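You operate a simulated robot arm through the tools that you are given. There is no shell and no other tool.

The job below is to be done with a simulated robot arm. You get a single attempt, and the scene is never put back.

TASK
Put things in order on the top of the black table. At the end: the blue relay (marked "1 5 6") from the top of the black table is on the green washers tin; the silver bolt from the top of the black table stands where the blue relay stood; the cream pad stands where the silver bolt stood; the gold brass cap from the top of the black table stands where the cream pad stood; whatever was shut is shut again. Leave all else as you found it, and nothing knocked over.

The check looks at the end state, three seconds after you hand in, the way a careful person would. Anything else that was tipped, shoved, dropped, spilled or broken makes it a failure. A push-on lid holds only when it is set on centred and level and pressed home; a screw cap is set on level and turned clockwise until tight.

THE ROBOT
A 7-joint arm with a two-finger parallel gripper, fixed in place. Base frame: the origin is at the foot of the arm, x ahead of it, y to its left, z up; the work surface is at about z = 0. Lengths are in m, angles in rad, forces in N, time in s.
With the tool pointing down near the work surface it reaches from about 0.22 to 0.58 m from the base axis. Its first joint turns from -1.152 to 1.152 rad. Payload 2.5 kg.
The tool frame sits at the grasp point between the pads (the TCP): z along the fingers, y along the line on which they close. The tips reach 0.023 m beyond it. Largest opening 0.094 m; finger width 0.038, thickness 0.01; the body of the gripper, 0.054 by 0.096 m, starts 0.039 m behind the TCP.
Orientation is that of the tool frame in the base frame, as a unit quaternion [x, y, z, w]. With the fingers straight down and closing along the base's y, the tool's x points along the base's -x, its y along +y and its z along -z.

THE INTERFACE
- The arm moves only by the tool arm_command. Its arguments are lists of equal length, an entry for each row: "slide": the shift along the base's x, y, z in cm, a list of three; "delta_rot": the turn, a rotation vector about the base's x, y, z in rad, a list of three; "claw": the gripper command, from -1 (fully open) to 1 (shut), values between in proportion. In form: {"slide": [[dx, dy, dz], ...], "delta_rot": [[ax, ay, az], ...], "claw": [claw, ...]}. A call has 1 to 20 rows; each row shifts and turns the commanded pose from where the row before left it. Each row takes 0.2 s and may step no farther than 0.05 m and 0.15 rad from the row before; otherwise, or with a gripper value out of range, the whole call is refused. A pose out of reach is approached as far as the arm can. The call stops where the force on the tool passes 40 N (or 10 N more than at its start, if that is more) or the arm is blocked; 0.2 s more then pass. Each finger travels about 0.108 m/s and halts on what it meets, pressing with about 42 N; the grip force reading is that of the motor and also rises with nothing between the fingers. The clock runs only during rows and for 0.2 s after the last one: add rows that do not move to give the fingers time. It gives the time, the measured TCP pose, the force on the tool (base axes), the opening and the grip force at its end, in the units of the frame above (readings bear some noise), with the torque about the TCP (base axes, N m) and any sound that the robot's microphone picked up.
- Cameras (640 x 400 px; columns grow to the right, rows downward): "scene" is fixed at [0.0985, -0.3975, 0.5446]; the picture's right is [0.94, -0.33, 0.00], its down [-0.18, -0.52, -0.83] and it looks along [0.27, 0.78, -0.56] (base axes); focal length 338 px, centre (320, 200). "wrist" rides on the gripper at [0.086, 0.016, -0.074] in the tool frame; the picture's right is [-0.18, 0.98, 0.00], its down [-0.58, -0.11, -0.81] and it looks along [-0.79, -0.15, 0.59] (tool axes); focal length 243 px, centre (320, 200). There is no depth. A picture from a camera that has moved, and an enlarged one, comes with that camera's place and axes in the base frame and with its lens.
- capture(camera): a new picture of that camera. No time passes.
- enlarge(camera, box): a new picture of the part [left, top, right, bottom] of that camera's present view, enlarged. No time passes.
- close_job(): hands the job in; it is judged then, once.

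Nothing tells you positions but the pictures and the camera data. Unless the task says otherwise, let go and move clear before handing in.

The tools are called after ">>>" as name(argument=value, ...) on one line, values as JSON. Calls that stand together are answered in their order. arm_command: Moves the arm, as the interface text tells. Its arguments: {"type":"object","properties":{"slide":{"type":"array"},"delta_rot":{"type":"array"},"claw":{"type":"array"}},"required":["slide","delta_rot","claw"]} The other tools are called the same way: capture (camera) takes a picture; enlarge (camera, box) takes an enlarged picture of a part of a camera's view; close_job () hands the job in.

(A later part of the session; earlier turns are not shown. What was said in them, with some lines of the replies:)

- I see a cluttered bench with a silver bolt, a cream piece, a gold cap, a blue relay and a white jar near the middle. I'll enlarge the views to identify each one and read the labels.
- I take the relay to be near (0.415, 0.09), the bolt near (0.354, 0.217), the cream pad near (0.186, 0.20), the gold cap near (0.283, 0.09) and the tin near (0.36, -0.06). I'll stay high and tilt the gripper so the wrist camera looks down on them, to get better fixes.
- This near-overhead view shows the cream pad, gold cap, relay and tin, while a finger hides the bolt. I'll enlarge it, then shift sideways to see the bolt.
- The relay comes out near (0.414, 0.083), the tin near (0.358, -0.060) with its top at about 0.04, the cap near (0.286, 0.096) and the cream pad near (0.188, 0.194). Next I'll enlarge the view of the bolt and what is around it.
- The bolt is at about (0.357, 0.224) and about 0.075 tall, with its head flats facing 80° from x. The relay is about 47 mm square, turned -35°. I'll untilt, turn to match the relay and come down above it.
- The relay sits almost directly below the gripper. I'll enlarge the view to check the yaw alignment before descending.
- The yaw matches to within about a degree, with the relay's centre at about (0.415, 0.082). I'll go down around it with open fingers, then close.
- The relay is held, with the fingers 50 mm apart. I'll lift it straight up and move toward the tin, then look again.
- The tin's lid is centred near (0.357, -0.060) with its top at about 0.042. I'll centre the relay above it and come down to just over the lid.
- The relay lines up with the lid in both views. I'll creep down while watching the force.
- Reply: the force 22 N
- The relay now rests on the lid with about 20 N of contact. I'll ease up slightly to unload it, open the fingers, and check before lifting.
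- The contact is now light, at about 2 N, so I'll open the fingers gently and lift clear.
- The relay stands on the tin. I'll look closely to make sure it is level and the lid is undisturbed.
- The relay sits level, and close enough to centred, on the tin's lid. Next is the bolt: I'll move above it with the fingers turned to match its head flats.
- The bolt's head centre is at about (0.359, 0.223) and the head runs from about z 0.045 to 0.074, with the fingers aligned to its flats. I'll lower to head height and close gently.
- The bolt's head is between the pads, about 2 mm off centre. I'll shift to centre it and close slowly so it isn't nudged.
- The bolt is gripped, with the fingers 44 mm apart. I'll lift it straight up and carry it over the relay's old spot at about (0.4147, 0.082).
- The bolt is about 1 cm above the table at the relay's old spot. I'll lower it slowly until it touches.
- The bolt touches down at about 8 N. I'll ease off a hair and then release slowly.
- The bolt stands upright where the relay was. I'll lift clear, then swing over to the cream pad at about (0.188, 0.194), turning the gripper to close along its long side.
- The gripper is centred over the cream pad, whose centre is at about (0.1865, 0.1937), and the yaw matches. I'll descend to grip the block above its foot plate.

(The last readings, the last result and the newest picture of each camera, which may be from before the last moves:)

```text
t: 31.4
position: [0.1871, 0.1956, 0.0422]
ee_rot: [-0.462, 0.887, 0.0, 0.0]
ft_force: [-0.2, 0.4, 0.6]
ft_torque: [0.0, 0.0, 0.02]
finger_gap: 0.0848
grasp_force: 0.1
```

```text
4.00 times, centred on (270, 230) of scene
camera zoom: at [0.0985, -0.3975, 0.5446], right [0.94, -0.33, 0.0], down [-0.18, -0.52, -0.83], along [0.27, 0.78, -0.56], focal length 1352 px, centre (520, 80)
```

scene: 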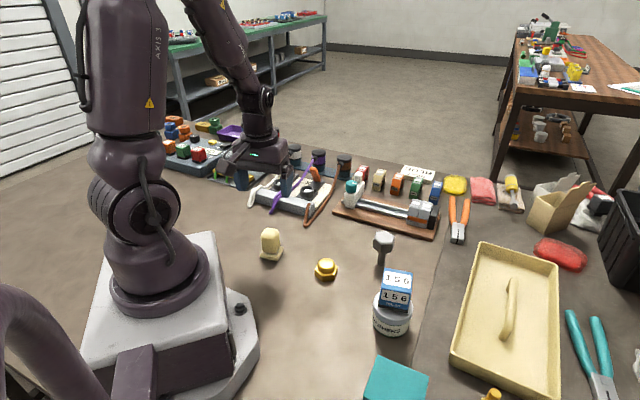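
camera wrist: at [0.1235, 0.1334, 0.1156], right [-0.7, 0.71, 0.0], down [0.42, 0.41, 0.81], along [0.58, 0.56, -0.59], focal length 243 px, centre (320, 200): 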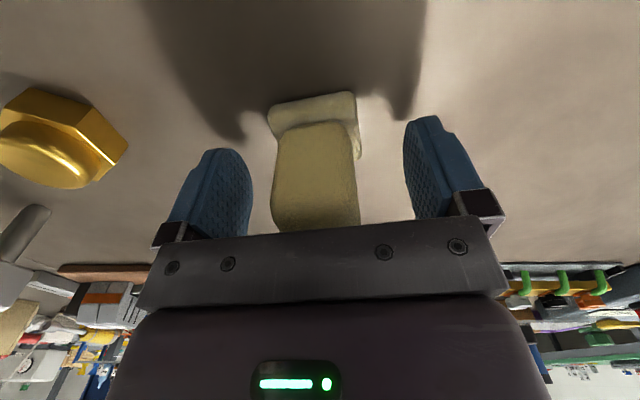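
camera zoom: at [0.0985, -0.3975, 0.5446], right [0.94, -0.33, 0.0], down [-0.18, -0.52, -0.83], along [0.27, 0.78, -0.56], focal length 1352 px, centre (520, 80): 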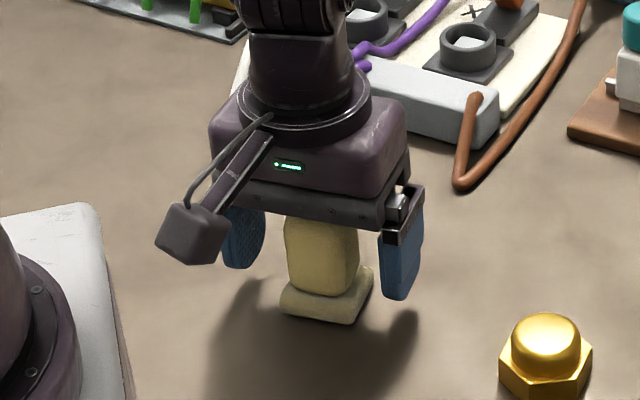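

The pad stands between the fingers with the foot plate below the tips. I'll close slowly.

>>> arm_command(slide=[[0, 0, 0], [0, 0, 0], [0, 0, 0], [0, 0, 0], [0, 0, 0], [0, 0, 0], [0, 0, 0], [0, 0, 0], [0, 0, 0], [0, 0, 0], [0, 0, 0], [0, 0, 0], [0, 0, 0]], delta_rot=[[0, 0, 0], [0, 0, 0], [0, 0, 0], [0, 0, 0], [0, 0, 0], [0, 0, 0], [0, 0, 0], [0, 0, 0], [0, 0, 0], [0, 0, 0], [0, 0, 0], [0, 0, 0], [0, 0, 0]], claw=[-0.4, -0.1, 0.0, 0.05, 0.1, 0.14, 0.18, 0.22, 0.26, 0.3, 0.34, 0.38, 0.42])

>>> capture(camera="wrist")

```text
t: 34.2
position: [0.1862, 0.1953, 0.0421]
ee_rot: [-0.463, 0.887, -0.001, 0.0]
ft_force: [-0.4, -1.1, -0.4]
ft_torque: [-0.01, 0.0, 0.03]
finger_gap: 0.0353
grasp_force: 42.4
```

```text
taken
camera wrist: at [0.1235, 0.1333, 0.1159], right [-0.7, 0.71, 0.0], down [0.42, 0.41, 0.81], along [0.58, 0.56, -0.59], focal length 243 px, centre (320, 200)
```

wrist: 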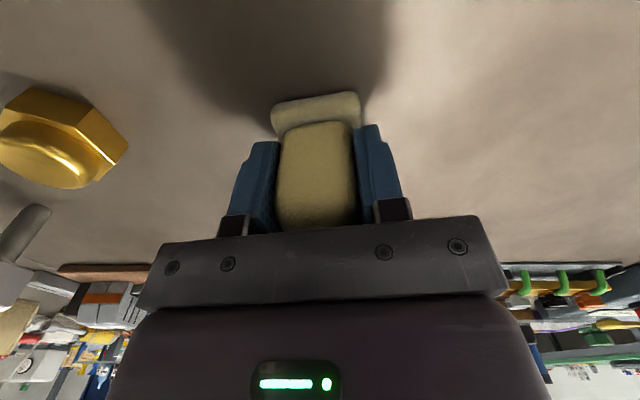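

The pad is held, with the fingers 35 mm apart. I'll lift it and carry it over to the bolt's old spot at about (0.359, 0.2215).

>>> arm_command(slide=[[0, 0, 1], [0, 0, 3], [0, 0, 4], [3.45, 0.54, 0], [3.45, 0.54, 0], [3.45, 0.54, 0], [3.45, 0.54, 0], [3.45, 0.54, 0], [0, 0, -4], [0, 0, -2.5], [0, 0, 0]], delta_rot=[[0, 0, 0], [0, 0, 0], [0, 0, 0], [0, 0, 0], [0, 0, 0], [0, 0, 0], [0, 0, 0], [0, 0, 0], [0, 0, 0], [0, 0, 0], [0, 0, 0]], claw=[0.45, 0.45, 0.45, 0.45, 0.45, 0.45, 0.45, 0.45, 0.45, 0.45, 0.45])

>>> capture(camera="wrist")

>>> enlarge(camera="scene", box=[260, 150, 420, 280])

```text
t: 36.6
position: [0.3589, 0.2216, 0.0582]
ee_rot: [-0.463, 0.886, 0.0, 0.001]
ft_force: [-0.3, 0.1, -1.5]
ft_torque: [-0.02, 0.0, 0.02]
finger_gap: 0.035
grasp_force: 42.0
```

```text
taken
camera wrist: at [0.2968, 0.1596, 0.1316], right [-0.7, 0.71, 0.0], down [0.42, 0.41, 0.81], along [0.58, 0.56, -0.59], focal length 243 px, centre (320, 200)
```

wrist: 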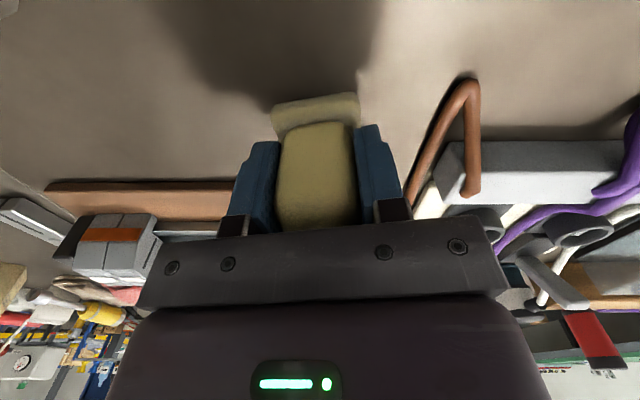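

```text
3.08 times, centred on (340, 215) of scene
camera zoom: at [0.0985, -0.3975, 0.5446], right [0.94, -0.33, 0.0], down [-0.18, -0.52, -0.83], along [0.27, 0.78, -0.56], focal length 1040 px, centre (258, 154)
```

zoom: 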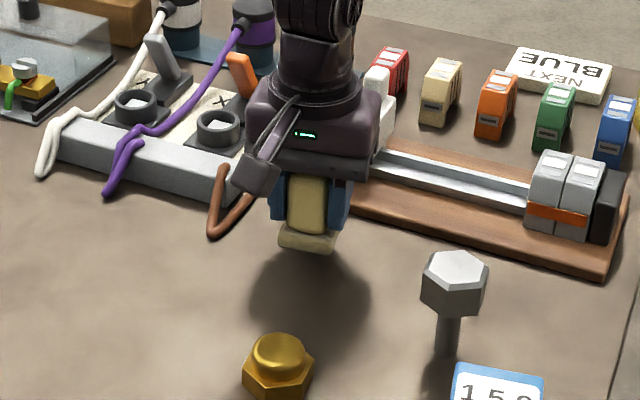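

The pad hovers about 16 mm above the bolt's old spot with clear space around it. I'll lower it until it touches.

>>> arm_command(slide=[[0, 0, -0.6], [0, 0, -0.5], [0, 0, -0.3], [0, 0, 0]], delta_rot=[[0, 0, 0], [0, 0, 0], [0, 0, 0], [0, 0, 0]], claw=[0.45, 0.45, 0.45, 0.45])

>>> arm_command(slide=[[0, 0, -0.1], [0, 0, 0]], delta_rot=[[0, 0, 0], [0, 0, 0]], claw=[0.45, 0.45])

```text
t: 37.6
position: [0.3592, 0.2219, 0.0442]
ee_rot: [-0.462, 0.887, 0.0, -0.001]
ft_force: [1.2, -0.1, -1.4]
ft_torque: [-0.01, -0.02, 0.0]
finger_gap: 0.0352
grasp_force: 41.6
```

```text
t: 38.2
position: [0.3604, 0.2219, 0.0427]
ee_rot: [-0.462, 0.887, 0.0, 0.0]
ft_force: [0.1, 0.1, -0.2]
ft_torque: [0.03, 0.0, 0.01]
finger_gap: 0.0352
grasp_force: 42.2
```

>>> arm_command(slide=[[0, 0, -0.05], [0, 0, 0]], delta_rot=[[0, 0, 0], [0, 0, 0]], claw=[0.45, 0.45])

```text
t: 38.8
position: [0.3606, 0.2217, 0.0422]
ee_rot: [-0.462, 0.887, -0.001, 0.0]
ft_force: [0.2, 0.1, -1.4]
ft_torque: [0.01, -0.01, -0.01]
finger_gap: 0.0354
grasp_force: 42.1
```

>>> arm_command(slide=[[0, 0, -0.07], [0, 0, 0]], delta_rot=[[0, 0, 0], [0, 0, 0]], claw=[0.45, 0.45])

```text
t: 39.4
position: [0.3598, 0.2218, 0.0414]
ee_rot: [-0.463, 0.887, 0.0, 0.0]
ft_force: [-3.0, -0.7, 6.0]
ft_torque: [-0.04, 0.1, 0.05]
finger_gap: 0.0355
grasp_force: 42.1
```

The pad has touched down at about 6 N. I'll open slowly and lift straight up.

>>> arm_command(slide=[[0, 0, 0.04], [0, 0, 0], [0, 0, 0], [0, 0, 0], [0, 0, 0], [0, 0, 0], [0, 0, 0], [0, 0, 1], [0, 0, 3], [0, 0, 5], [0, 0, 5], [0, 0, 0]], delta_rot=[[0, 0, 0], [0, 0, 0], [0, 0, 0], [0, 0, 0], [0, 0, 0], [0, 0, 0], [0, 0, 0], [0, 0, 0], [0, 0, 0], [0, 0, 0], [0, 0, 0], [0, 0, 0]], claw=[0.35, 0.25, 0.22, 0.18, 0.1, -0.1, -0.4, -0.4, -0.4, -0.4, -0.4, -0.4])

>>> capture(camera="scene")

>>> capture(camera="wrist")

>>> enlarge(camera="scene", box=[260, 150, 420, 280])

```text
t: 42.0
position: [0.3601, 0.2221, 0.1832]
ee_rot: [-0.462, 0.887, -0.001, -0.001]
ft_force: [0.1, 0.5, 0.1]
ft_torque: [0.02, 0.0, 0.02]
finger_gap: 0.0657
grasp_force: 0.0
```

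```text
taken
```

scene: 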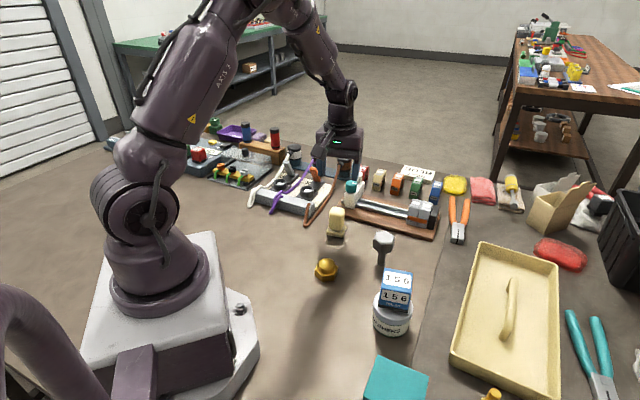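

```text
taken
camera wrist: at [0.2977, 0.1599, 0.2572], right [-0.7, 0.71, 0.0], down [0.42, 0.41, 0.81], along [0.57, 0.56, -0.59], focal length 243 px, centre (320, 200)
```

wrist: 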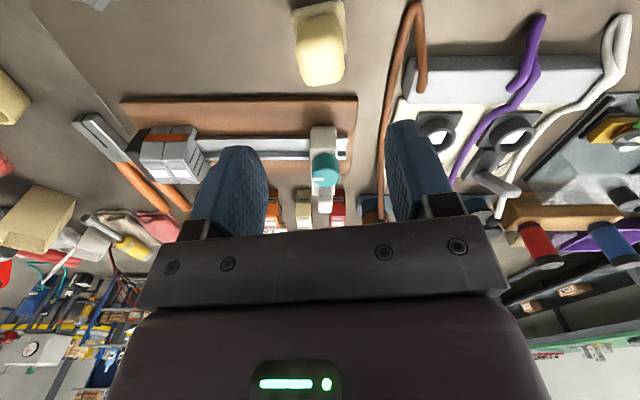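

```text
3.08 times, centred on (340, 215) of scene
camera zoom: at [0.0985, -0.3975, 0.5446], right [0.94, -0.33, 0.0], down [-0.18, -0.52, -0.83], along [0.27, 0.78, -0.56], focal length 1040 px, centre (258, 154)
```

zoom: 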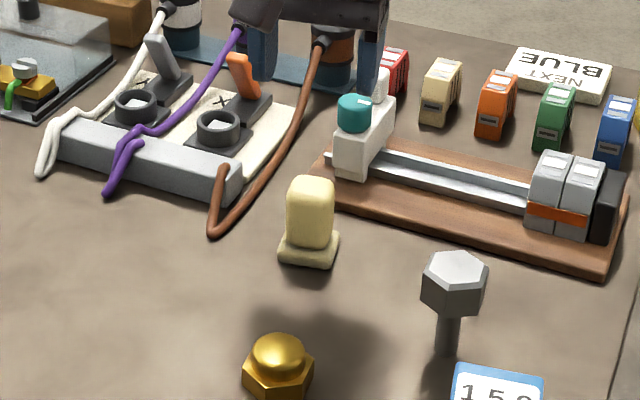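

The pad stands upright on the bolt's old spot. Last is the gold cap near (0.286, 0.096), so I'll move above it and check alignment.

>>> arm_command(slide=[[-1.9, -3.15, 0], [-1.85, -3.15, 0], [-1.85, -3.15, 0], [-1.8, -3.15, 0], [0, 0, 0]], delta_rot=[[0, 0, -0.014], [0, 0, -0.014], [0, 0, -0.014], [0, 0, -0.014], [0, 0, 0]], claw=[-0.8, -0.8, -0.8, -0.8, -0.8])

>>> capture(camera="wrist")

>>> enlarge(camera="wrist", box=[240, 0, 400, 100])

```text
t: 43.2
position: [0.2873, 0.0956, 0.1843]
ee_rot: [-0.436, 0.9, 0.0, 0.0]
ft_force: [0.6, 0.1, -0.1]
ft_torque: [0.0, 0.02, 0.0]
finger_gap: 0.0845
grasp_force: 0.1
```

```text
taken
camera wrist: at [0.2201, 0.0368, 0.2574], right [-0.66, 0.75, 0.0], down [0.44, 0.39, 0.81], along [0.61, 0.53, -0.59], focal length 243 px, centre (320, 200)
```

wrist: 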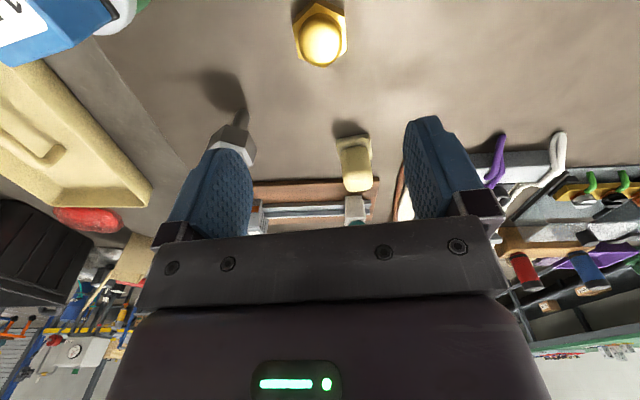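

```text
4.00 times, centred on (320, 50) of wrist
camera zoom: at [0.2201, 0.0368, 0.2574], right [-0.66, 0.75, 0.0], down [0.44, 0.39, 0.81], along [0.61, 0.53, -0.59], focal length 970 px, centre (320, 800)
```

zoom: 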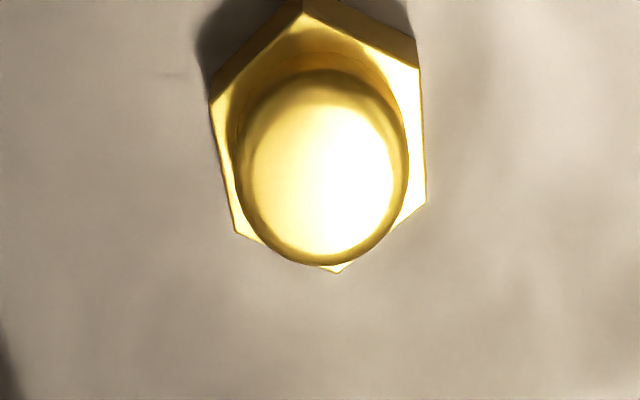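

The cap's centre is at about (0.286, 0.095), about 44 mm across its flats. I'll trim the yaw by about 1.7°, shift slightly and descend.

>>> arm_command(slide=[[-0.15, -0.05, -4], [0, 0, -4], [0, 0, -4], [0, 0, -2], [0, 0, -1], [0, 0, -0.5], [0, 0, 0]], delta_rot=[[0, 0, -0.03], [0, 0, 0], [0, 0, 0], [0, 0, 0], [0, 0, 0], [0, 0, 0], [0, 0, 0]], claw=[-0.8, -0.8, -0.8, -0.8, -0.8, -0.8, -0.8])

>>> capture(camera="wrist")

```text
t: 44.8
position: [0.2851, 0.0949, 0.0291]
ee_rot: [-0.422, 0.906, -0.001, -0.001]
ft_force: [0.7, 0.8, 0.0]
ft_torque: [-0.01, 0.0, 0.02]
finger_gap: 0.0844
grasp_force: 0.1
```

```text
taken
camera wrist: at [0.2169, 0.0397, 0.1017], right [-0.64, 0.77, 0.0], down [0.46, 0.38, 0.81], along [0.62, 0.51, -0.59], focal length 243 px, centre (320, 200)
```

wrist: 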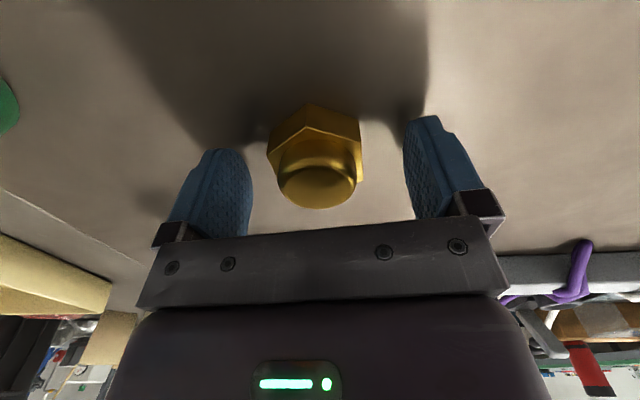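

>>> arm_command(slide=[[0, 0, -0.15], [0, 0, 0], [0, 0, 0], [0, 0, 0], [0, 0, 0], [0, 0, 0], [0, 0, 0], [0, 0, 0], [0, 0, 0], [0, 0, 0], [0, 0, 0]], delta_rot=[[0, 0, 0], [0, 0, 0], [0, 0, 0], [0, 0, 0], [0, 0, 0], [0, 0, 0], [0, 0, 0], [0, 0, 0], [0, 0, 0], [0, 0, 0], [0, 0, 0]], claw=[-0.5, -0.2, -0.1, -0.05, 0.0, 0.04, 0.08, 0.12, 0.16, 0.2, 0.25])

>>> capture(camera="wrist")

```text
t: 47.2
position: [0.2857, 0.0953, 0.0289]
ee_rot: [-0.423, 0.906, 0.0, 0.0]
ft_force: [0.3, 0.7, 0.3]
ft_torque: [0.01, 0.03, 0.02]
finger_gap: 0.0505
grasp_force: 42.5
```

```text
taken
camera wrist: at [0.2165, 0.0396, 0.1008], right [-0.64, 0.77, 0.0], down [0.46, 0.38, 0.81], along [0.62, 0.51, -0.59], focal length 243 px, centre (320, 200)
```

wrist: 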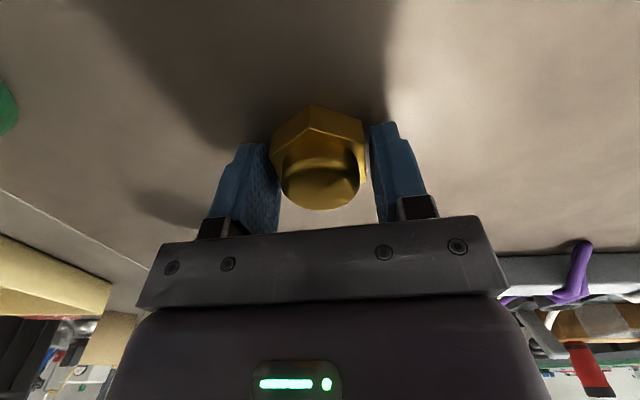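

The cap is gripped across its flats. I'll lift it and carry it to the cream pad's old spot at about (0.1866, 0.194).

>>> arm_command(slide=[[0, 0, 0.5], [0, 0, 2.5], [0, 0, 4], [-3.3, 3.3, 0], [-3.3, 3.3, 0], [-3.3, 3.3, 0], [0, 0, -3], [0, 0, -2.5], [0, 0, 0]], delta_rot=[[0, 0, 0], [0, 0, 0], [0, 0, 0], [0, 0, 0], [0, 0, 0], [0, 0, 0], [0, 0, 0], [0, 0, 0], [0, 0, 0]], claw=[0.25, 0.25, 0.25, 0.25, 0.25, 0.25, 0.25, 0.25, 0.25])

>>> enlarge(camera="scene", box=[210, 180, 370, 300])

>>> capture(camera="wrist")

```text
t: 49.2
position: [0.1848, 0.1966, 0.0414]
ee_rot: [-0.423, 0.906, 0.0, 0.0]
ft_force: [-0.2, 0.0, -1.3]
ft_torque: [-0.01, -0.01, 0.02]
finger_gap: 0.0504
grasp_force: 41.5
```

```text
3.33 times, centred on (290, 240) of scene
camera zoom: at [0.0985, -0.3975, 0.5446], right [0.94, -0.33, 0.0], down [-0.18, -0.52, -0.83], along [0.27, 0.78, -0.56], focal length 1126 px, centre (420, 67)
```

zoom: 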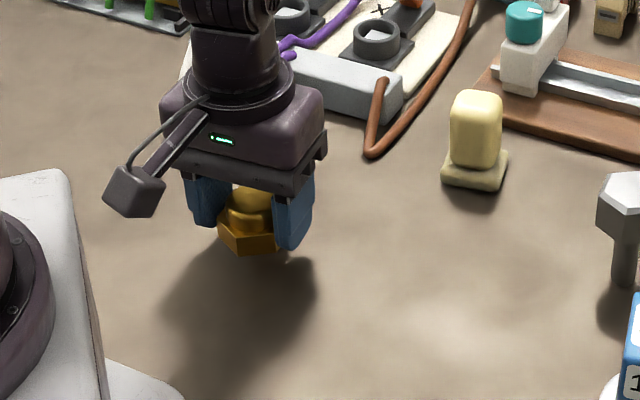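

```text
taken
camera wrist: at [0.1172, 0.1389, 0.1145], right [-0.64, 0.77, 0.0], down [0.46, 0.38, 0.81], along [0.62, 0.51, -0.59], focal length 243 px, centre (320, 200)
```

wrist: 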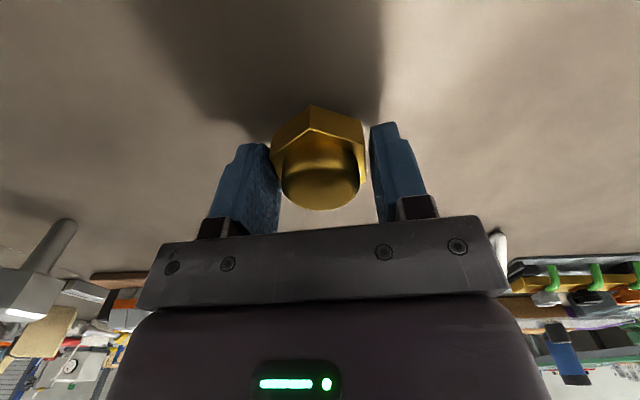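

The cap is about 13 mm up. I'll trim sideways by about 2 mm and lower it to contact.

>>> arm_command(slide=[[0.12, -0.2, -0.4], [0, 0, -0.5], [0, 0, -0.3], [0, 0, 0]], delta_rot=[[0, 0, 0], [0, 0, 0], [0, 0, 0], [0, 0, 0]], claw=[0.25, 0.25, 0.25, 0.25])

>>> arm_command(slide=[[0, 0, -0.1], [0, 0, 0]], delta_rot=[[0, 0, 0], [0, 0, 0]], claw=[0.25, 0.25])

```text
t: 50.2
position: [0.1864, 0.1932, 0.0289]
ee_rot: [-0.424, 0.906, 0.001, 0.001]
ft_force: [0.1, 0.0, -1.9]
ft_torque: [0.0, -0.02, -0.04]
finger_gap: 0.0503
grasp_force: 42.3
```

```text
t: 50.8
position: [0.186, 0.193, 0.0279]
ee_rot: [-0.423, 0.906, 0.0, 0.0]
ft_force: [-0.3, -0.5, -1.5]
ft_torque: [0.03, 0.0, 0.0]
finger_gap: 0.0505
grasp_force: 42.2
```

>>> arm_command(slide=[[0, 0, -0.1], [0, 0, 0]], delta_rot=[[0, 0, 0], [0, 0, 0]], claw=[0.25, 0.25])

```text
t: 51.4
position: [0.186, 0.193, 0.0278]
ee_rot: [-0.423, 0.906, 0.0, -0.001]
ft_force: [0.1, -0.7, 0.0]
ft_torque: [-0.01, -0.02, 0.0]
finger_gap: 0.0504
grasp_force: 42.1
```

The weight is just coming off, so I'll go one more small step and then release.

>>> arm_command(slide=[[0, 0, -0.03], [0, 0, 0]], delta_rot=[[0, 0, 0], [0, 0, 0]], claw=[0.25, 0.25])

>>> arm_command(slide=[[0, 0, 0], [0, 0, 0], [0, 0, 0], [0, 0, 0], [0, 0, 0], [0, 0, 0], [0, 0, 1], [0, 0, 3], [0, 0, 5], [0, 0, 5], [0, 0, 3], [0, 0, 0]], delta_rot=[[0, 0, 0], [0, 0, 0], [0, 0, 0], [0, 0, 0], [0, 0, 0], [0, 0, 0], [0, 0, 0], [0, 0, 0], [0, 0, 0], [0, 0, 0], [0, 0, 0], [0, 0, 0]], claw=[0.1, -0.05, -0.1, -0.2, -0.4, -0.7, -0.7, -0.7, -0.7, -0.7, -0.7, -0.7])

>>> capture(camera="scene")

>>> capture(camera="wrist")

```text
t: 52.0
position: [0.1873, 0.193, 0.0264]
ee_rot: [-0.423, 0.906, 0.0, 0.0]
ft_force: [-4.1, -2.3, 25.5]
ft_torque: [-0.03, 0.05, 0.02]
finger_gap: 0.0508
grasp_force: 41.7
```

```text
t: 54.6
position: [0.187, 0.1928, 0.1972]
ee_rot: [-0.424, 0.906, 0.0, 0.0]
ft_force: [0.3, -0.8, -1.0]
ft_torque: [0.0, -0.02, 0.0]
finger_gap: 0.0797
grasp_force: 0.2
```

```text
taken
```

scene: 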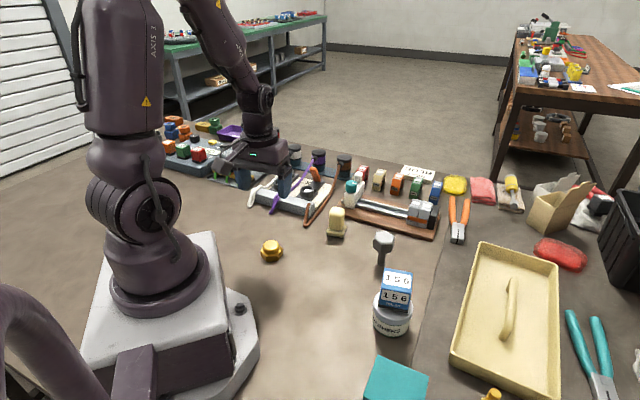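

```text
taken
camera wrist: at [0.1187, 0.1365, 0.2707], right [-0.64, 0.77, 0.0], down [0.46, 0.38, 0.81], along [0.62, 0.51, -0.59], focal length 243 px, centre (320, 200)
```

wrist: 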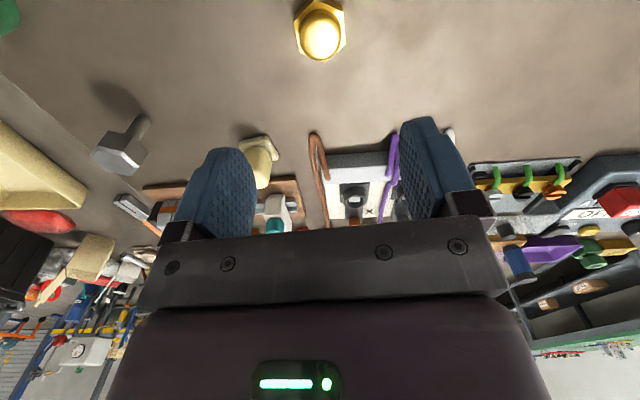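

All four are placed and look upright. I'll back off to the earlier overhead pose so I can compare positions with the first pictures.

>>> arm_command(slide=[[0, 0, 4], [1.4, -1.9, 4], [1.4, -1.8, 4], [1.4, -1.8, 4], [1.4, -1.8, 2], [1.4, -1.8, 1.6], [1.2, -1.8, 0], [0, 0, 0], [0, 0, 0], [0, 0, 0], [0, 0, 0]], delta_rot=[[0, 0, -0.1455], [0, 0, -0.1455], [0, 0, -0.1455], [0, 0, -0.1455], [0, 0, -0.1455], [0, 0, -0.1455], [0, 0.15, 0], [0, 0.15, 0], [0, 0.15, 0], [0, 0.15, 0], [0, 0, 0]], claw=[-1, -1, -1, -1, -1, -1, -1, -1, -1, -1, -1])

>>> capture(camera="wrist")

>>> enlarge(camera="wrist", box=[230, 125, 400, 231])

>>> enlarge(camera="scene", box=[240, 190, 440, 350])

>>> capture(camera="scene")

```text
t: 57.0
position: [0.269, 0.0828, 0.394]
ee_rot: [0.0, 0.955, 0.001, -0.297]
ft_force: [0.0, 0.1, -0.4]
ft_torque: [0.0, -0.01, 0.02]
finger_gap: 0.0939
grasp_force: 0.2
```

```text
taken
camera wrist: at [0.2397, 0.099, 0.5025], right [0.15, 0.98, -0.1], down [0.94, -0.11, 0.34], along [0.32, -0.15, -0.94], focal length 243 px, centre (320, 200)
```

wrist: 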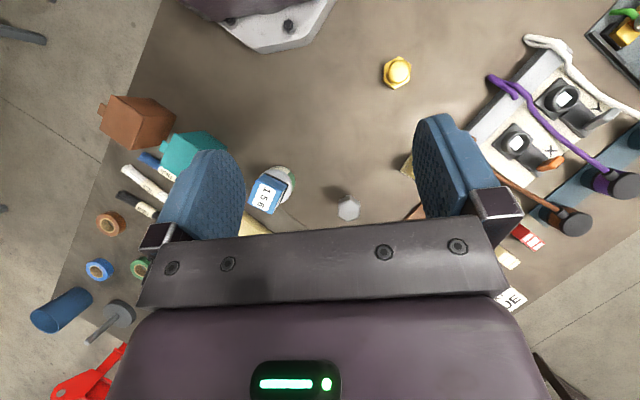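

```text
3.76 times, centred on (315, 178) of wrist
camera zoom: at [0.2397, 0.099, 0.5025], right [0.15, 0.98, -0.1], down [0.94, -0.11, 0.34], along [0.32, -0.15, -0.94], focal length 913 px, centre (339, 283)
```

zoom: 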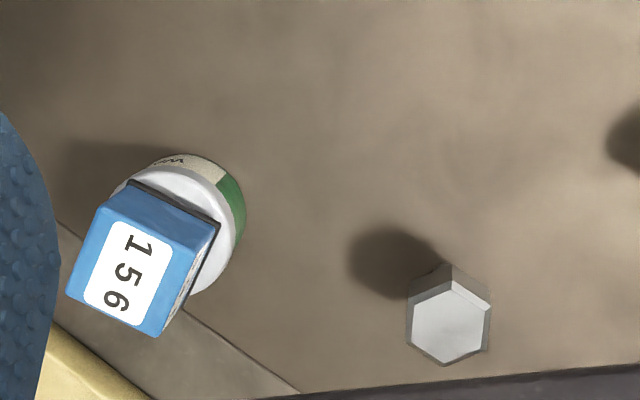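

```text
2.50 times, centred on (340, 270) of scene
camera zoom: at [0.0985, -0.3975, 0.5446], right [0.94, -0.33, 0.0], down [-0.18, -0.52, -0.83], along [0.27, 0.78, -0.56], focal length 845 px, centre (270, 25)
```

zoom: 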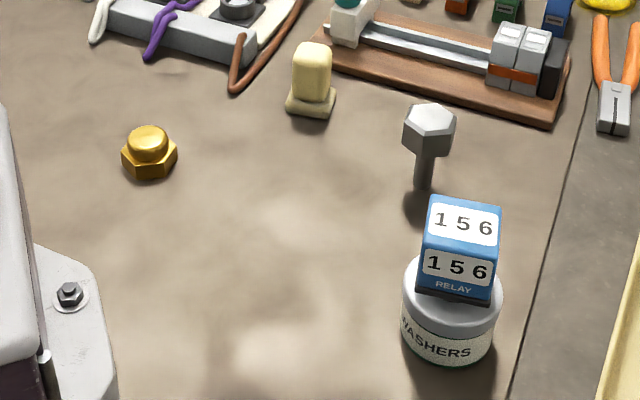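

```text
taken
```

scene: 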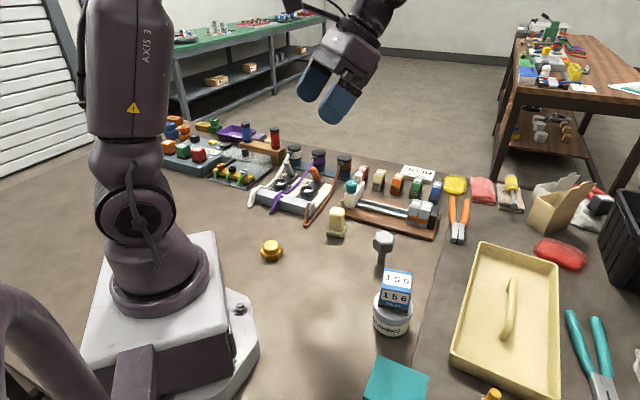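

Everything matches: the relay is level on the washers tin, which hasn't moved. The bolt stands where the relay was, the cream pad where the bolt was, and the cap where the pad was. Nothing else has shifted and the arm is clear, so I'm handing in.

>>> close_job()

```text
The job is handed in.
```

I moved all four things, and in the last pictures each one stood upright and level. The job is handed in; I haven't seen the result of the check.

- **Blue relay ("1 5 6"):** it sits on the lid of the green washers tin, about 5 mm off centre. The tin hasn't moved.
- **Silver bolt:** it stands where the relay was, to within about 4 mm by my estimate from the pictures.
- **Cream pad:** it stands where the bolt was.
- **Gold brass cap:** it stands where the cream pad was.

I didn't open anything, so there was nothing to shut again. Nothing else looked knocked or shifted, and the arm was clear with the gripper open when I handed in.
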